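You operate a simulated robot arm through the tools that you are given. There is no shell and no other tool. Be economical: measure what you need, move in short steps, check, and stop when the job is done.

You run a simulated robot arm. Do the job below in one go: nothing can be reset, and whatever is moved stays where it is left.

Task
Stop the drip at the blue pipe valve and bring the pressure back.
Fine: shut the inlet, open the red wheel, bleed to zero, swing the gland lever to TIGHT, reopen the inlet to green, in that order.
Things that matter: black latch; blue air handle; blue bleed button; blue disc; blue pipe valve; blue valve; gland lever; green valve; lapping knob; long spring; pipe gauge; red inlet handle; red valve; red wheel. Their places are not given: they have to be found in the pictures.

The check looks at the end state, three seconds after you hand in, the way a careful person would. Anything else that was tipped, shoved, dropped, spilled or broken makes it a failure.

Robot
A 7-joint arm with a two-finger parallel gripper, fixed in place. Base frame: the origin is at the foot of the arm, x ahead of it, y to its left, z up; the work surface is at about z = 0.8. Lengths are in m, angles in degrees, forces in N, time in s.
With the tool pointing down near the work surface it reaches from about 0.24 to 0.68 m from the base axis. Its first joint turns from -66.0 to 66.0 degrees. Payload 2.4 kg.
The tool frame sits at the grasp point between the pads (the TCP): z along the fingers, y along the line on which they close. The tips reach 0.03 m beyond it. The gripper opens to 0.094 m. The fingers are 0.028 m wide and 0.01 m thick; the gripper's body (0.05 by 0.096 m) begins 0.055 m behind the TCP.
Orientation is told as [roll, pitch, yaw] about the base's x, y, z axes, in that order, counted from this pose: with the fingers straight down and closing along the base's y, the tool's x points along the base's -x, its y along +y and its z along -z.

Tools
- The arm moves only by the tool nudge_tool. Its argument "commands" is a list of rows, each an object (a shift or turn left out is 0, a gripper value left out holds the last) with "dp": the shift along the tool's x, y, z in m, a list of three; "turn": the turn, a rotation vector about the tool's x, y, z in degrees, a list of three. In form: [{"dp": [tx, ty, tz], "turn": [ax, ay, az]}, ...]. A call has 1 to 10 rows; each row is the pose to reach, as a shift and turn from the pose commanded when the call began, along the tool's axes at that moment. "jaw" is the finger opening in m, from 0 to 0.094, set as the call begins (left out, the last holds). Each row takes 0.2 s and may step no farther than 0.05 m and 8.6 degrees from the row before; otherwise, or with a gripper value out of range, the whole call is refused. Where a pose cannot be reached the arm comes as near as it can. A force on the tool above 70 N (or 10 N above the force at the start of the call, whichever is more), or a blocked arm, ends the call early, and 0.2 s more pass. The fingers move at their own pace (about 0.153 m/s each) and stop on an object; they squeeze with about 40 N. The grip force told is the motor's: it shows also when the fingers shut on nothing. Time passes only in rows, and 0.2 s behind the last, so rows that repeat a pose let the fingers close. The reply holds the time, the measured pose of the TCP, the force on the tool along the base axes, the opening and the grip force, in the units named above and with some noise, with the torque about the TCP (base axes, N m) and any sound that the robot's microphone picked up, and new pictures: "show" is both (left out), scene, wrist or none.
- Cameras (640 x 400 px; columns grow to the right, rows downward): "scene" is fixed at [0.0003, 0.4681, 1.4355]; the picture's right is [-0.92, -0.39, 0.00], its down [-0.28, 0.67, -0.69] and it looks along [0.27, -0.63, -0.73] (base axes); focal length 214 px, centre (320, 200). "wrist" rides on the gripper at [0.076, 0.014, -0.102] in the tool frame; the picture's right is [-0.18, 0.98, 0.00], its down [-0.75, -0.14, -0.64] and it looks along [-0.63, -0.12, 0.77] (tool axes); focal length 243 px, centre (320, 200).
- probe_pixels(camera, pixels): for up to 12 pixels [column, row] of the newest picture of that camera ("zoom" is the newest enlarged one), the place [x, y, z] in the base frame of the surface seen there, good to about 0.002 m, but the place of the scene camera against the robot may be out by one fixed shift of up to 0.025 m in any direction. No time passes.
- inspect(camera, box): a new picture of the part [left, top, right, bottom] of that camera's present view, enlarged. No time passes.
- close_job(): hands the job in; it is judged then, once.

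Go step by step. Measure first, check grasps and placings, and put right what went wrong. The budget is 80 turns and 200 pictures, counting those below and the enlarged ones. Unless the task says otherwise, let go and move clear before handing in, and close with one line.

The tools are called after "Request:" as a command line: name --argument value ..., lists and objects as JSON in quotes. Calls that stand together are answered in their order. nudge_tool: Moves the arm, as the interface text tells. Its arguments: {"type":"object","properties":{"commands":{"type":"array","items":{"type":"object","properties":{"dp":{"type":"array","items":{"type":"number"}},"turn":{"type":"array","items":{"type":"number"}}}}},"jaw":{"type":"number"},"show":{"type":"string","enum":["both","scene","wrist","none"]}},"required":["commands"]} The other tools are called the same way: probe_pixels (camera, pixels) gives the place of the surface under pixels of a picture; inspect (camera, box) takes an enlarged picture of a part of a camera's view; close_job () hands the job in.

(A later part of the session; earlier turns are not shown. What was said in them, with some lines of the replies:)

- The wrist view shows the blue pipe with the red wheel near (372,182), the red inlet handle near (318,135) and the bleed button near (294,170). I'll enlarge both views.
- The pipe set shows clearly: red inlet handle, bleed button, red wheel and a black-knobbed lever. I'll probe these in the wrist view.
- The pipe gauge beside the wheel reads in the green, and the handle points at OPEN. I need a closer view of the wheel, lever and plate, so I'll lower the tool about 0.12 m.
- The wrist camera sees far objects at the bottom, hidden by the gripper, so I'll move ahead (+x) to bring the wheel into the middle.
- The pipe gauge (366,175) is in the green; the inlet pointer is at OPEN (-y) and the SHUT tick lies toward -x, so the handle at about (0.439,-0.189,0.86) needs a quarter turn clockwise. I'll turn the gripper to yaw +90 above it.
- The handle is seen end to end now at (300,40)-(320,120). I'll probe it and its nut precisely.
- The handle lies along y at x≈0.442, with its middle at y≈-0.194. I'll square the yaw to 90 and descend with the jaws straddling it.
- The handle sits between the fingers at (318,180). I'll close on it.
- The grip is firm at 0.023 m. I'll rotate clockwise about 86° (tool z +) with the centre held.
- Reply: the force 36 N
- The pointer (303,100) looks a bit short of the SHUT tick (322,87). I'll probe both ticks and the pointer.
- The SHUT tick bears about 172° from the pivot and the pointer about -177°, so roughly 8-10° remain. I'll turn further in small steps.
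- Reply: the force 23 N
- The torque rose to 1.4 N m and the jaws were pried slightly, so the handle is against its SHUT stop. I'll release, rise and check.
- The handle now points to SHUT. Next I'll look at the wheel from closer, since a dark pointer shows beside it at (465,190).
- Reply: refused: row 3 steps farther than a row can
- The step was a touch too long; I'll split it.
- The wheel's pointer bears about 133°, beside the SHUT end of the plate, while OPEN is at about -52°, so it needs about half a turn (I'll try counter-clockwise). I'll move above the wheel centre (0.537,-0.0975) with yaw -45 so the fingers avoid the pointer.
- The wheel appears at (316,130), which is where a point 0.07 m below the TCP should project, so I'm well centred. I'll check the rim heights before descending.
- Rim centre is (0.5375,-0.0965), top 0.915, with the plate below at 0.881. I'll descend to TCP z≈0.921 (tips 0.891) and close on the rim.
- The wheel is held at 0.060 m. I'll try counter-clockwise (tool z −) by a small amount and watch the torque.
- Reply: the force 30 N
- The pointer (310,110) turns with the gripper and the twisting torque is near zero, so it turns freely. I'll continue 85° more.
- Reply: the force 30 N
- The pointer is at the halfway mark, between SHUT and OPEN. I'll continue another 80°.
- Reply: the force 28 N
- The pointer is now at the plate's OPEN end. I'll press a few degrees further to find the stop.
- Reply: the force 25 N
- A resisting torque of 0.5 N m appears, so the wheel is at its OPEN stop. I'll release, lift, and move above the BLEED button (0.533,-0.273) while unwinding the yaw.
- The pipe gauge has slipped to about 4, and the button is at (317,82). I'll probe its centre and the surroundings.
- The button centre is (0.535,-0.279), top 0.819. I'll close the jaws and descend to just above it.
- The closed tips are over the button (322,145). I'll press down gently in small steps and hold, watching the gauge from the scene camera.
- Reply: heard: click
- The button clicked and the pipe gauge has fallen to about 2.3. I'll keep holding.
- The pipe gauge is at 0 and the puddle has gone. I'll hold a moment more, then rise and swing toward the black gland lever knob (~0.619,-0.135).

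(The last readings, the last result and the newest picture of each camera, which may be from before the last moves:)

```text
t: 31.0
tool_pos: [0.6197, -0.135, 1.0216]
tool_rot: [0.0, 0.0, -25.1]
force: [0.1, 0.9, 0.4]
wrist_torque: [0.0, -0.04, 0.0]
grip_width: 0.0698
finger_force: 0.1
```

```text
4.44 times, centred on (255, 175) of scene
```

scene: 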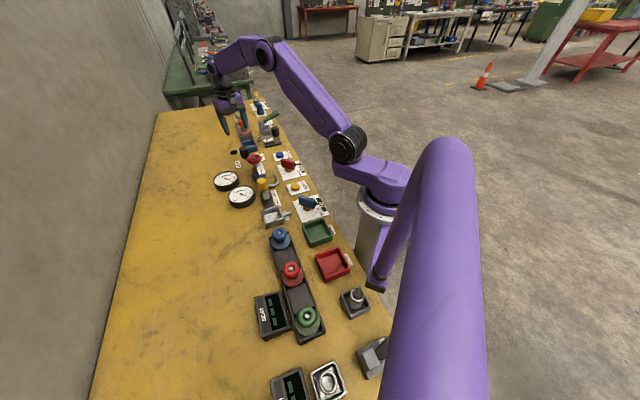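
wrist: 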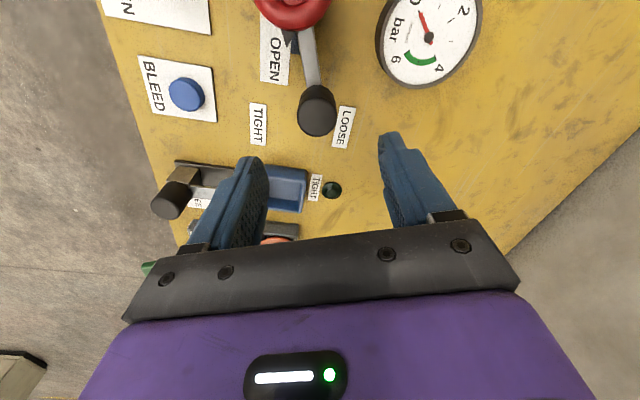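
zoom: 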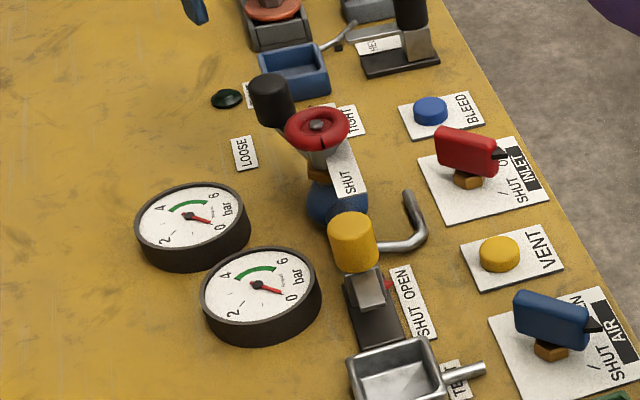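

The gauge stays at 0 with the button released. The knob is at (317,110); I'll probe its edges, the bar and the plate end.

Request:
probe_pixels --camera "wrist" --pixels '[[302, 105], [333, 102], [317, 90], [317, 100], [317, 118], [310, 70], [274, 82], [258, 125], [344, 125], [304, 40], [302, 112], [334, 112]]'

Request:
inspect --camera "wrist" --box '[240, 20, 400, 160]'

```text
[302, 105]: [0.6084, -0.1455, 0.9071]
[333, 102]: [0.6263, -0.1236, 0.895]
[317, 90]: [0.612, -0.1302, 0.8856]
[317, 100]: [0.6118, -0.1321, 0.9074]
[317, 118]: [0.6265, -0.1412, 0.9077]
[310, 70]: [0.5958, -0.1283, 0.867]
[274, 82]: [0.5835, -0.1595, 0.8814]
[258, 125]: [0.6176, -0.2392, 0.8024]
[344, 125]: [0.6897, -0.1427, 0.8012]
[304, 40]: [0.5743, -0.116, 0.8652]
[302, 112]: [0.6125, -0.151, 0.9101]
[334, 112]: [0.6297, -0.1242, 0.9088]
```

```text
2.86 times, centred on (320, 90) of wrist
```

zoom: 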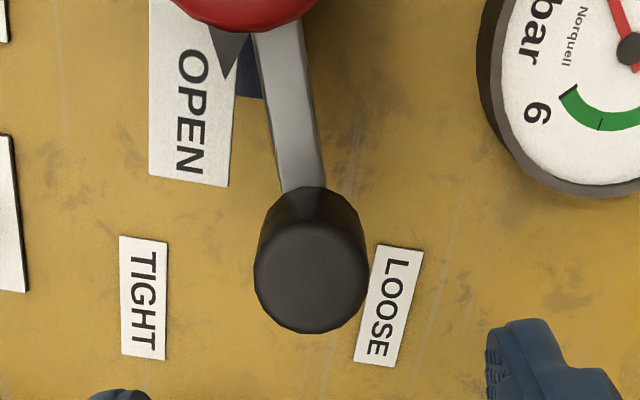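

The knob top centre is about (0.620,-0.138), z 0.909, 0.09 m from the wheel axis at -26°. I'll descend to TCP z 0.917 so the tips stay above the OPEN plate (0.881).

Request:
nudge_tool --commands '[{"dp": [-0.001, -0.003, 0.04]}, {"dp": [-0.001, -0.003, 0.08]}, {"dp": [-0.001, -0.003, 0.105]}, {"dp": [-0.001, -0.003, 0.105]}]' --show "none"

Request:
nudge_tool --commands '[{"dp": [0, 0, 0]}, {"dp": [0, 0, 0]}, {"dp": [0, 0, 0]}]' --jaw 0.02 --show "wrist"

```text
t: 32.0
tool_pos: [0.6217, -0.1369, 0.9173]
tool_rot: [0.0, 0.0, -24.9]
force: [-0.2, 0.2, 0.4]
wrist_torque: [0.0, 0.02, 0.03]
grip_width: 0.0698
finger_force: 0.0
```

```text
t: 32.8
tool_pos: [0.6216, -0.1369, 0.9169]
tool_rot: [0.0, 0.1, -24.9]
force: [0.9, -2.8, -2.8]
wrist_torque: [0.33, -0.37, 0.14]
grip_width: 0.0368
finger_force: 45.0
```

wrist: 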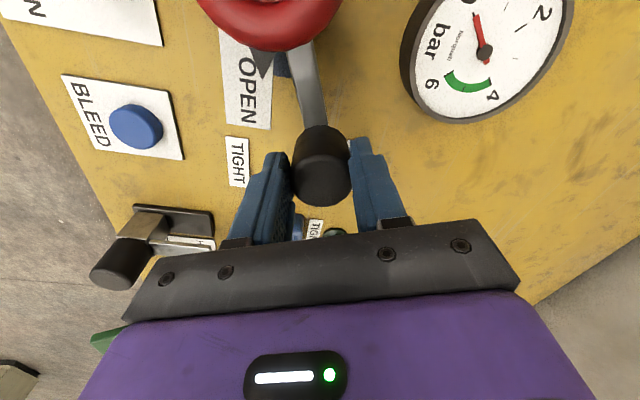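

The knob is gripped (0.037 m). I'll swing it along the arc toward TIGHT (clockwise, radius 0.093), 21° first.

Request:
nudge_tool --commands '[{"dp": [0.0007, -0.0113, 0], "turn": [0, 0, 7]}, {"dp": [0.0028, -0.0225, 0], "turn": [0, 0, 14]}, {"dp": [0.0062, -0.0333, 0], "turn": [0, 0, 21]}]' --show "wrist"

```text
t: 33.6
tool_pos: [0.5989, -0.166, 0.9162]
tool_rot: [0.0, 0.1, -46.2]
force: [9.7, -6.2, -20.3]
wrist_torque: [-0.13, -1.12, -0.19]
grip_width: 0.037
finger_force: 45.0
```

wrist: 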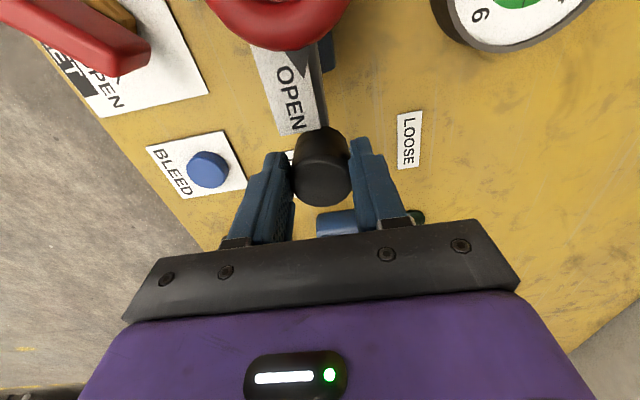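

It swings freely (now -46°). I'll go on 15° more.

Request:
nudge_tool --commands '[{"dp": [0.0004, -0.0081, 0], "turn": [0, 0, 5]}, {"dp": [0.0014, -0.0161, 0], "turn": [0, 0, 10]}, {"dp": [0.0032, -0.024, 0], "turn": [0, 0, 15]}]' --show "wrist"

Request:
inspect --camera "scene" --box '[205, 110, 305, 210]'

```text
t: 34.4
tool_pos: [0.5795, -0.1797, 0.9175]
tool_rot: [0.1, 0.0, -61.0]
force: [5.4, -4.7, -12.5]
wrist_torque: [0.63, -0.42, -0.18]
grip_width: 0.0372
finger_force: 45.1
```

wrist: 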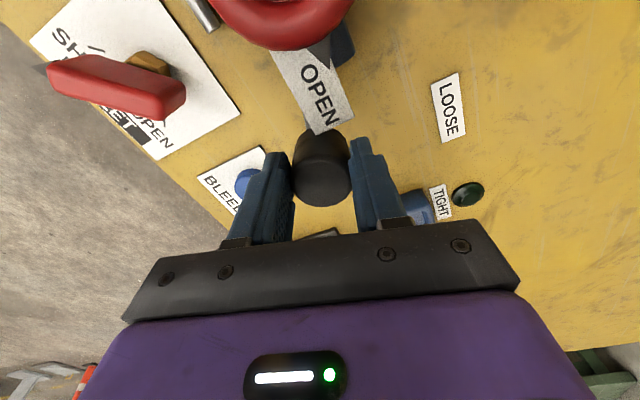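

```text
4.00 times, centred on (255, 160) of scene
```

zoom: 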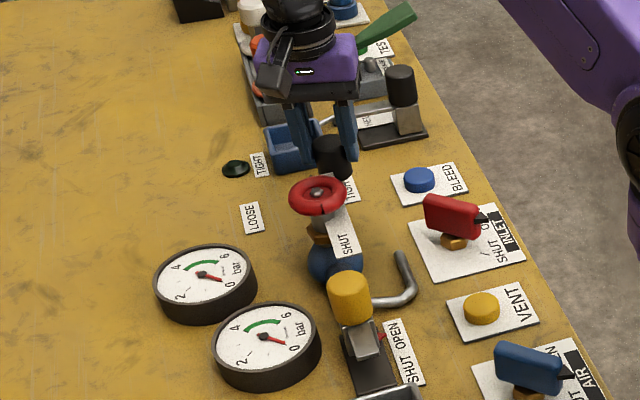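

Still free at -61°, at the TIGHT label's bearing. I'll continue in small steps to find the stop.

Request:
nudge_tool --commands '[{"dp": [0.0004, -0.0081, 0], "turn": [0, 0, 5]}, {"dp": [0.0014, -0.0161, 0], "turn": [0, 0, 10]}]' --show "wrist"

```text
t: 35.0
tool_pos: [0.5668, -0.1839, 0.9185]
tool_rot: [0.3, -0.3, -70.7]
force: [31.5, -0.7, -24.4]
wrist_torque: [-0.26, 0.16, 0.35]
grip_width: 0.0373
finger_force: 45.2
```

wrist: 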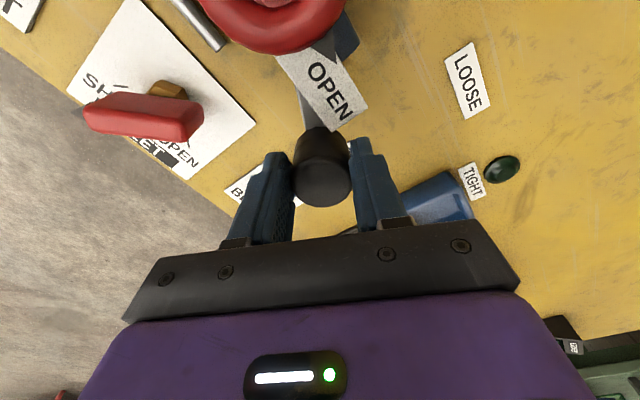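

A tangential force of about 31 N appears at -71°, likely the stop. I'll check with 4° more.

Request:
nudge_tool --commands '[{"dp": [0.0001, -0.0035, 0], "turn": [0, 0, 2]}, {"dp": [0.0003, -0.0065, 0], "turn": [0, 0, 4]}]' --show "none"

```text
t: 35.6
tool_pos: [0.5675, -0.1828, 0.9186]
tool_rot: [1.1, -0.6, -74.5]
force: [54.3, 14.6, -21.5]
wrist_torque: [0.6, 0.03, 0.51]
grip_width: 0.0375
finger_force: 45.4
```

The lever is against its TIGHT stop (54 N, no motion). I'll ease off, then release and lift.

Request:
nudge_tool --commands '[{"dp": [0, 0.007, 0], "turn": [0, 0, -3]}, {"dp": [0, 0.008, 0], "turn": [0, 0, -3]}]' --show "none"

Request:
nudge_tool --commands '[{"dp": [0, 0, 0]}, {"dp": [0, 0, -0.03]}, {"dp": [0, 0, -0.07]}, {"dp": [0, 0, -0.11]}]' --jaw 0.07

Request:
inspect --camera "scene" --box '[205, 110, 305, 210]'

```text
t: 36.2
tool_pos: [0.5674, -0.1847, 0.9181]
tool_rot: [0.2, -0.1, -71.6]
force: [16.3, 18.0, 14.5]
wrist_torque: [-0.41, -0.39, 0.12]
grip_width: 0.037
finger_force: 45.0
```

```text
t: 37.2
tool_pos: [0.5656, -0.1877, 1.0282]
tool_rot: [-0.1, 0.1, -72.0]
force: [-0.2, 0.0, -0.3]
wrist_torque: [0.02, 0.02, 0.0]
grip_width: 0.0697
finger_force: 0.1
```

scene: 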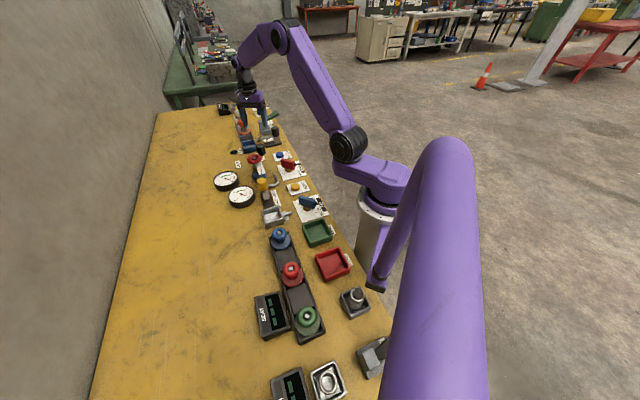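
wrist: 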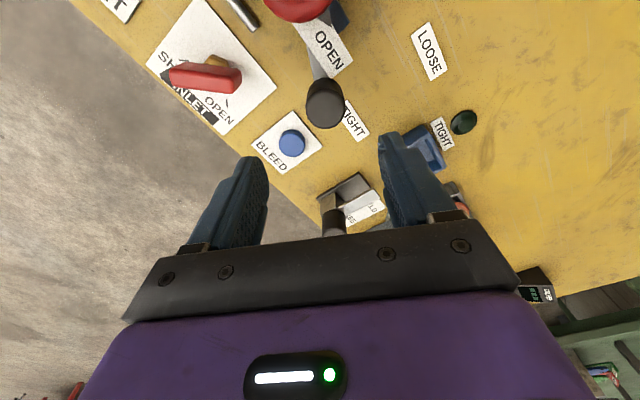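

```text
4.00 times, centred on (255, 160) of scene
```

zoom: 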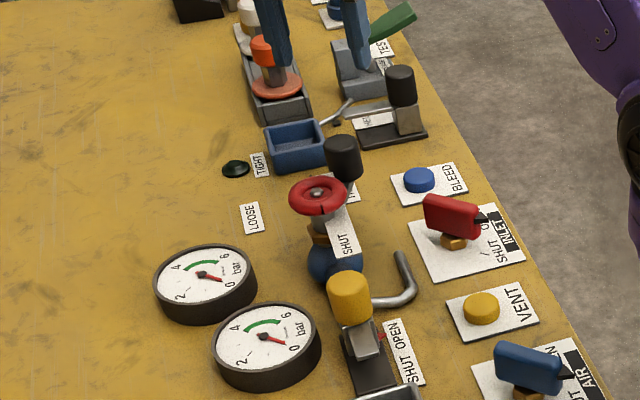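

The lever sits at TIGHT and the gauge is still 0. Now I'll move back above the inlet handle (0.439,-0.196) with yaw 0.

Request:
nudge_tool --commands '[{"dp": [0.0035, -0.0136, 0], "turn": [0, 0, -8]}, {"dp": [0.007, -0.0272, 0], "turn": [0, 0, -16]}, {"dp": [0.0105, -0.0408, 0], "turn": [0, 0, -24]}, {"dp": [0.014, -0.0544, 0], "turn": [0, 0, -32]}, {"dp": [0.0175, -0.068, 0], "turn": [0, 0, -40]}, {"dp": [0.021, -0.0816, 0], "turn": [0, 0, -48]}, {"dp": [0.0245, -0.0952, 0], "turn": [0, 0, -56]}, {"dp": [0.028, -0.1088, 0.01], "turn": [0, 0, -64]}, {"dp": [0.0313, -0.1223, 0.03], "turn": [0, 0, -72]}]' --jaw 0.05 --show "wrist"

Request:
probe_pixels --camera "wrist" --pixels '[[318, 80], [323, 105], [327, 130], [315, 60], [320, 95], [320, 45]]'

Request:
inspect --camera "wrist" --box '[220, 10, 420, 170]'

```text
t: 39.2
tool_pos: [0.4407, -0.1919, 0.9971]
tool_rot: [0.1, 0.0, 0.3]
force: [-0.3, 0.3, -0.2]
wrist_torque: [0.0, 0.03, 0.02]
grip_width: 0.0501
finger_force: 0.0
```

wrist: 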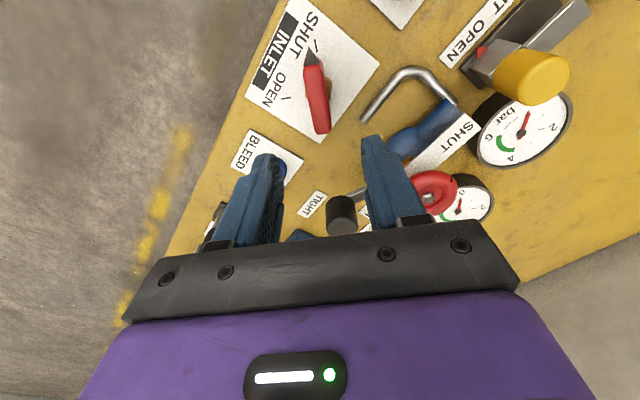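

```text
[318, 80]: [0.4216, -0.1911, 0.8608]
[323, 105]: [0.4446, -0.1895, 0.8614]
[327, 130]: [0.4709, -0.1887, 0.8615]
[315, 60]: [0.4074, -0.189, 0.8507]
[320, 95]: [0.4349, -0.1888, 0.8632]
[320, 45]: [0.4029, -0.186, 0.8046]
```

```text
2.50 times, centred on (320, 90) of wrist
```

zoom: 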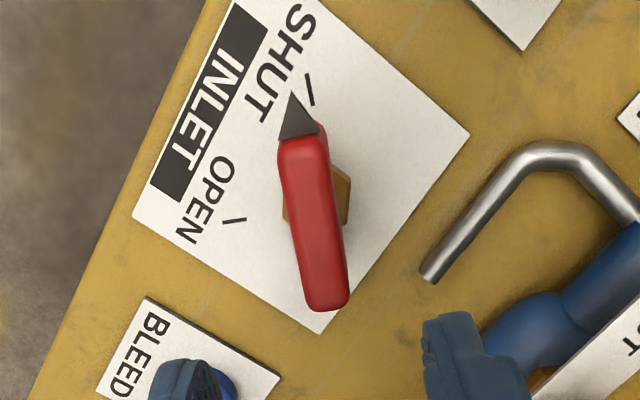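

The handle runs along x with its middle near (0.442,-0.190), just beneath the TCP. I'll descend and grip.

Request:
nudge_tool --commands '[{"dp": [-0.001, 0.001, 0.04]}, {"dp": [-0.001, 0.001, 0.08]}, {"dp": [-0.001, 0.001, 0.12]}, {"dp": [-0.001, 0.001, 0.144]}, {"dp": [-0.001, 0.001, 0.144]}]' --show "none"

Request:
nudge_tool --commands '[{"dp": [0, 0, 0]}, {"dp": [0, 0, 0]}]' --jaw 0 --show "wrist"

```text
t: 40.4
tool_pos: [0.4419, -0.1919, 0.8507]
tool_rot: [0.1, 0.0, 0.0]
force: [-0.3, 1.2, 0.8]
wrist_torque: [0.0, 0.01, 0.03]
grip_width: 0.0502
finger_force: 0.1
```

```text
t: 41.0
tool_pos: [0.4424, -0.1947, 0.8509]
tool_rot: [-0.1, -0.3, -0.4]
force: [-0.4, -27.7, -13.8]
wrist_torque: [0.18, -0.83, 0.2]
grip_width: 0.0235
finger_force: 44.9
```

wrist: 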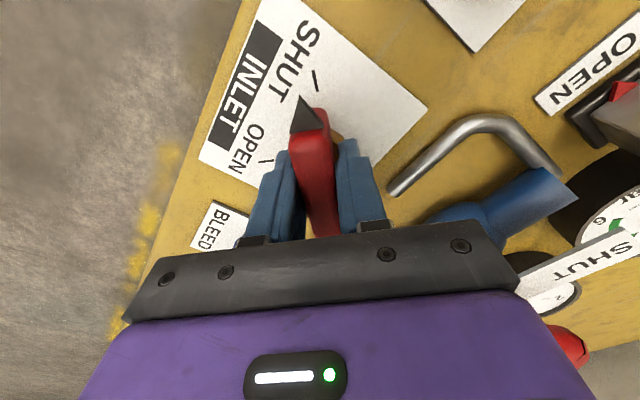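

Gripped at 0.0235 m. I'll rotate counter-clockwise back toward OPEN, easing the centre slightly.

Request:
nudge_tool --commands '[{"dp": [0.001, -0.002, 0], "turn": [0, 0, -8.5]}, {"dp": [0.001, -0.002, 0], "turn": [0, 0, -17]}, {"dp": [0.001, -0.002, 0], "turn": [0, 0, -25.5]}, {"dp": [0.001, -0.002, 0], "turn": [0, 0, -34]}, {"dp": [0.001, -0.002, 0], "turn": [0, 0, -42.5]}, {"dp": [0.001, -0.002, 0], "turn": [0, 0, -51]}, {"dp": [0.001, -0.002, 0], "turn": [0, 0, -59.5]}, {"dp": [0.001, -0.002, 0], "turn": [0, 0, -68]}, {"dp": [0.001, -0.002, 0], "turn": [0, 0, -76.5]}, {"dp": [0.001, -0.002, 0], "turn": [0, 0, -85]}]' --show "wrist"

Request:
inspect --camera "scene" --box '[205, 130, 305, 220]'

```text
t: 43.2
tool_pos: [0.4415, -0.1951, 0.8537]
tool_rot: [0.0, 0.0, 85.3]
force: [9.3, 1.6, -16.7]
wrist_torque: [0.37, -0.09, 0.0]
grip_width: 0.0234
finger_force: 44.8
```

wrist: 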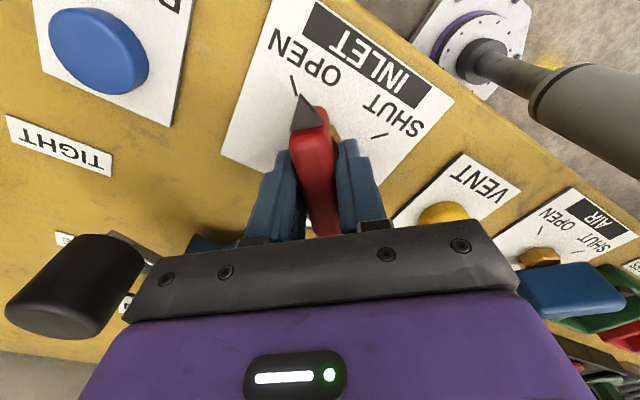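

```text
4.44 times, centred on (255, 175) of scene
```

zoom: 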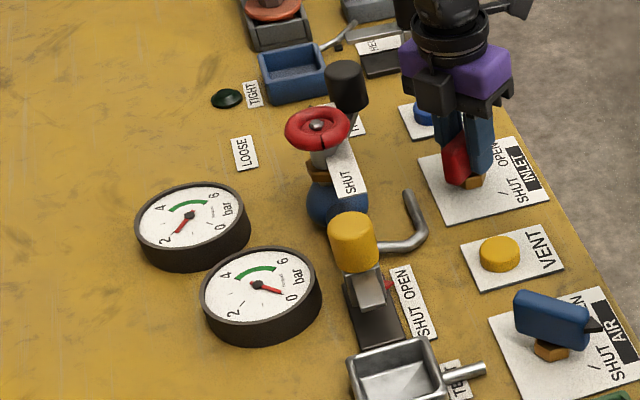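

The pressure is rising (about 2 bar) and the pointer is near OPEN. I'll finish the turn to the stop.

Request:
nudge_tool --commands '[{"turn": [0, 0, -4]}, {"turn": [0, 0, -8]}, {"turn": [0, 0, -10]}, {"turn": [0, 0, -10]}]' --show "none"

Request:
inspect --camera "scene" --box '[205, 130, 305, 220]'

```text
t: 44.2
tool_pos: [0.4417, -0.1958, 0.8533]
tool_rot: [0.0, 0.0, 95.0]
force: [10.3, 6.4, 3.1]
wrist_torque: [1.09, 0.04, -1.24]
grip_width: 0.0251
finger_force: 44.9
```

```text
4.44 times, centred on (255, 175) of scene
```

zoom: 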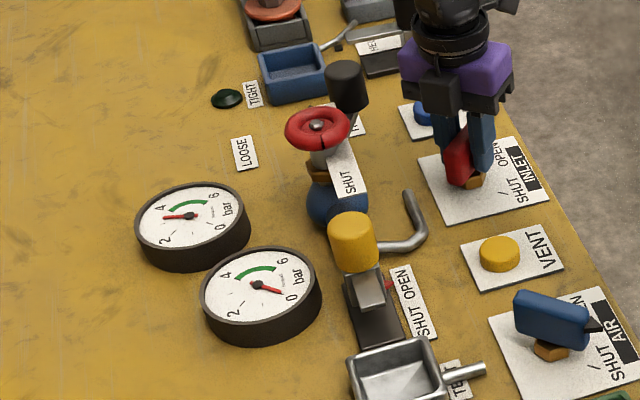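

The handle is at its OPEN stop and the gauge is rising toward green. I'll release, lift clear and watch.

Request:
nudge_tool --commands '[{"turn": [0, 0, 5]}, {"turn": [0, 0, 5]}, {"dp": [0, 0, -0.04], "turn": [0, 0, 5]}, {"dp": [0, 0, -0.08], "turn": [0, 0, 5]}, {"dp": [0, 0, -0.13], "turn": [0, 0, 5]}, {"dp": [0, 0, -0.17], "turn": [0, 0, 5]}, {"dp": [0, 0, -0.2], "turn": [0, 0, 5]}, {"dp": [0, 0, -0.2], "turn": [0, 0, 5]}, {"dp": [0, 0, -0.2], "turn": [0, 0, 5]}, {"dp": [0, 0, -0.2], "turn": [0, 0, 5]}]' --jaw 0.05

Request:
inspect --camera "scene" --box '[205, 130, 305, 220]'

Request:
inspect --camera "wrist" --box '[180, 40, 420, 240]'

```text
t: 46.4
tool_pos: [0.4388, -0.1938, 1.0574]
tool_rot: [-0.1, 0.0, 90.0]
force: [-0.8, 0.0, 0.0]
wrist_torque: [-0.04, 0.0, -0.02]
grip_width: 0.0501
finger_force: 0.1
```

scene: 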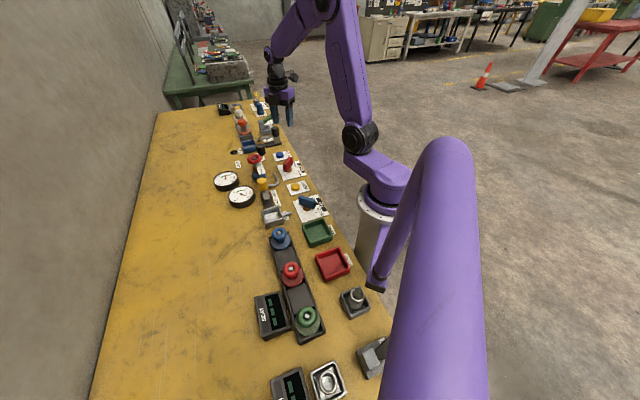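
wrist: 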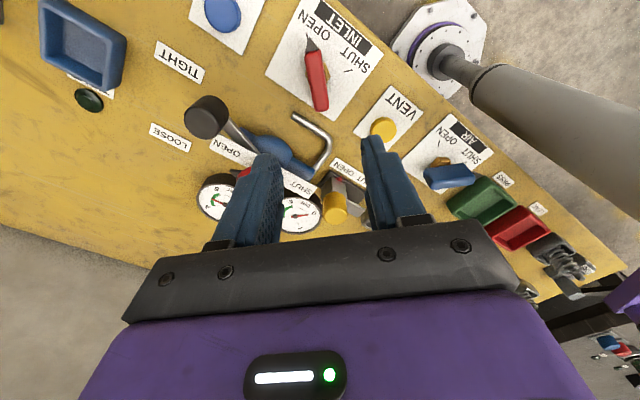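

```text
4.44 times, centred on (255, 175) of scene
```

zoom: 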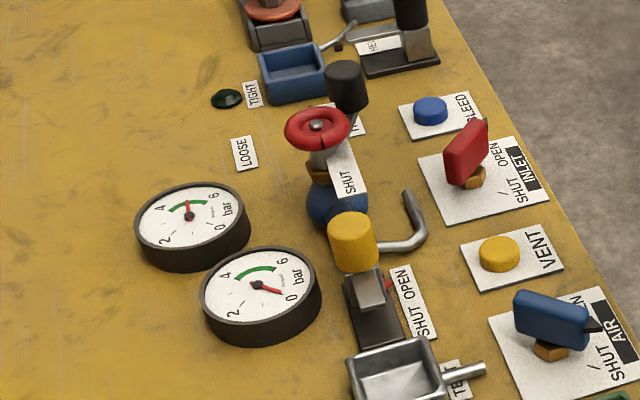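

```text
2.00 times, centred on (300, 140) of wrist
```

zoom: 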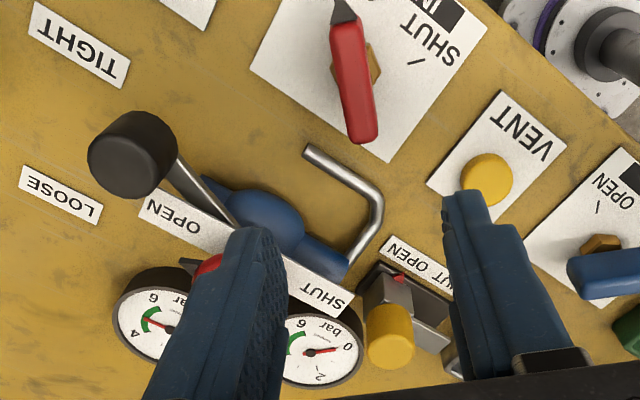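

The gauge is in green, with no drops or puddle. I'll wait two seconds and check that it holds.

Request:
nudge_tool --commands '[{"dp": [0, 0, -0.01]}, {"dp": [0, 0, -0.01]}, {"dp": [0, 0, -0.01]}, {"dp": [0, 0, -0.01]}, {"dp": [0, 0, -0.01]}, {"dp": [0, 0, -0.01]}, {"dp": [0, 0, -0.01]}, {"dp": [0, 0, -0.01]}, {"dp": [0, 0, -0.01]}, {"dp": [0, 0, -0.01]}]' --show "none"

Request:
inspect --camera "scene" --box '[205, 130, 305, 220]'

```text
t: 48.6
tool_pos: [0.4392, -0.195, 1.0649]
tool_rot: [0.0, 0.1, 89.9]
force: [-0.1, -0.1, 1.0]
wrist_torque: [-0.02, 0.0, -0.02]
grip_width: 0.0499
finger_force: 0.0
```

```text
4.44 times, centred on (255, 175) of scene
```

zoom: 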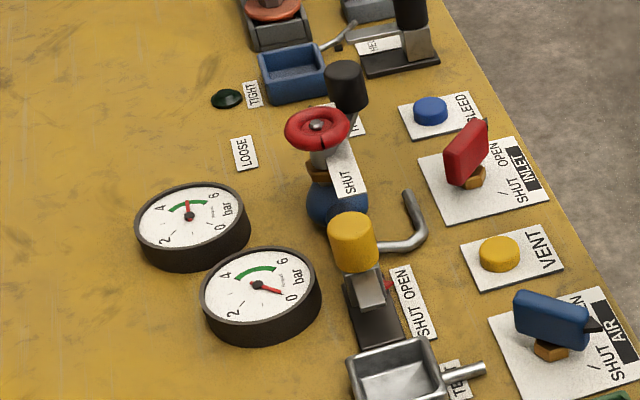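

The pipe gauge holds steady in the green, there is no drip, and the arm is clear, so I'm handing in.

Request:
close_job

```text
The job is handed in.
```

The drip at the blue pipe valve has stopped and the pipe gauge is steady in the green, after shutting the inlet, opening the red wheel, bleeding to zero, setting the gland lever to TIGHT and reopening the inlet, in that order.
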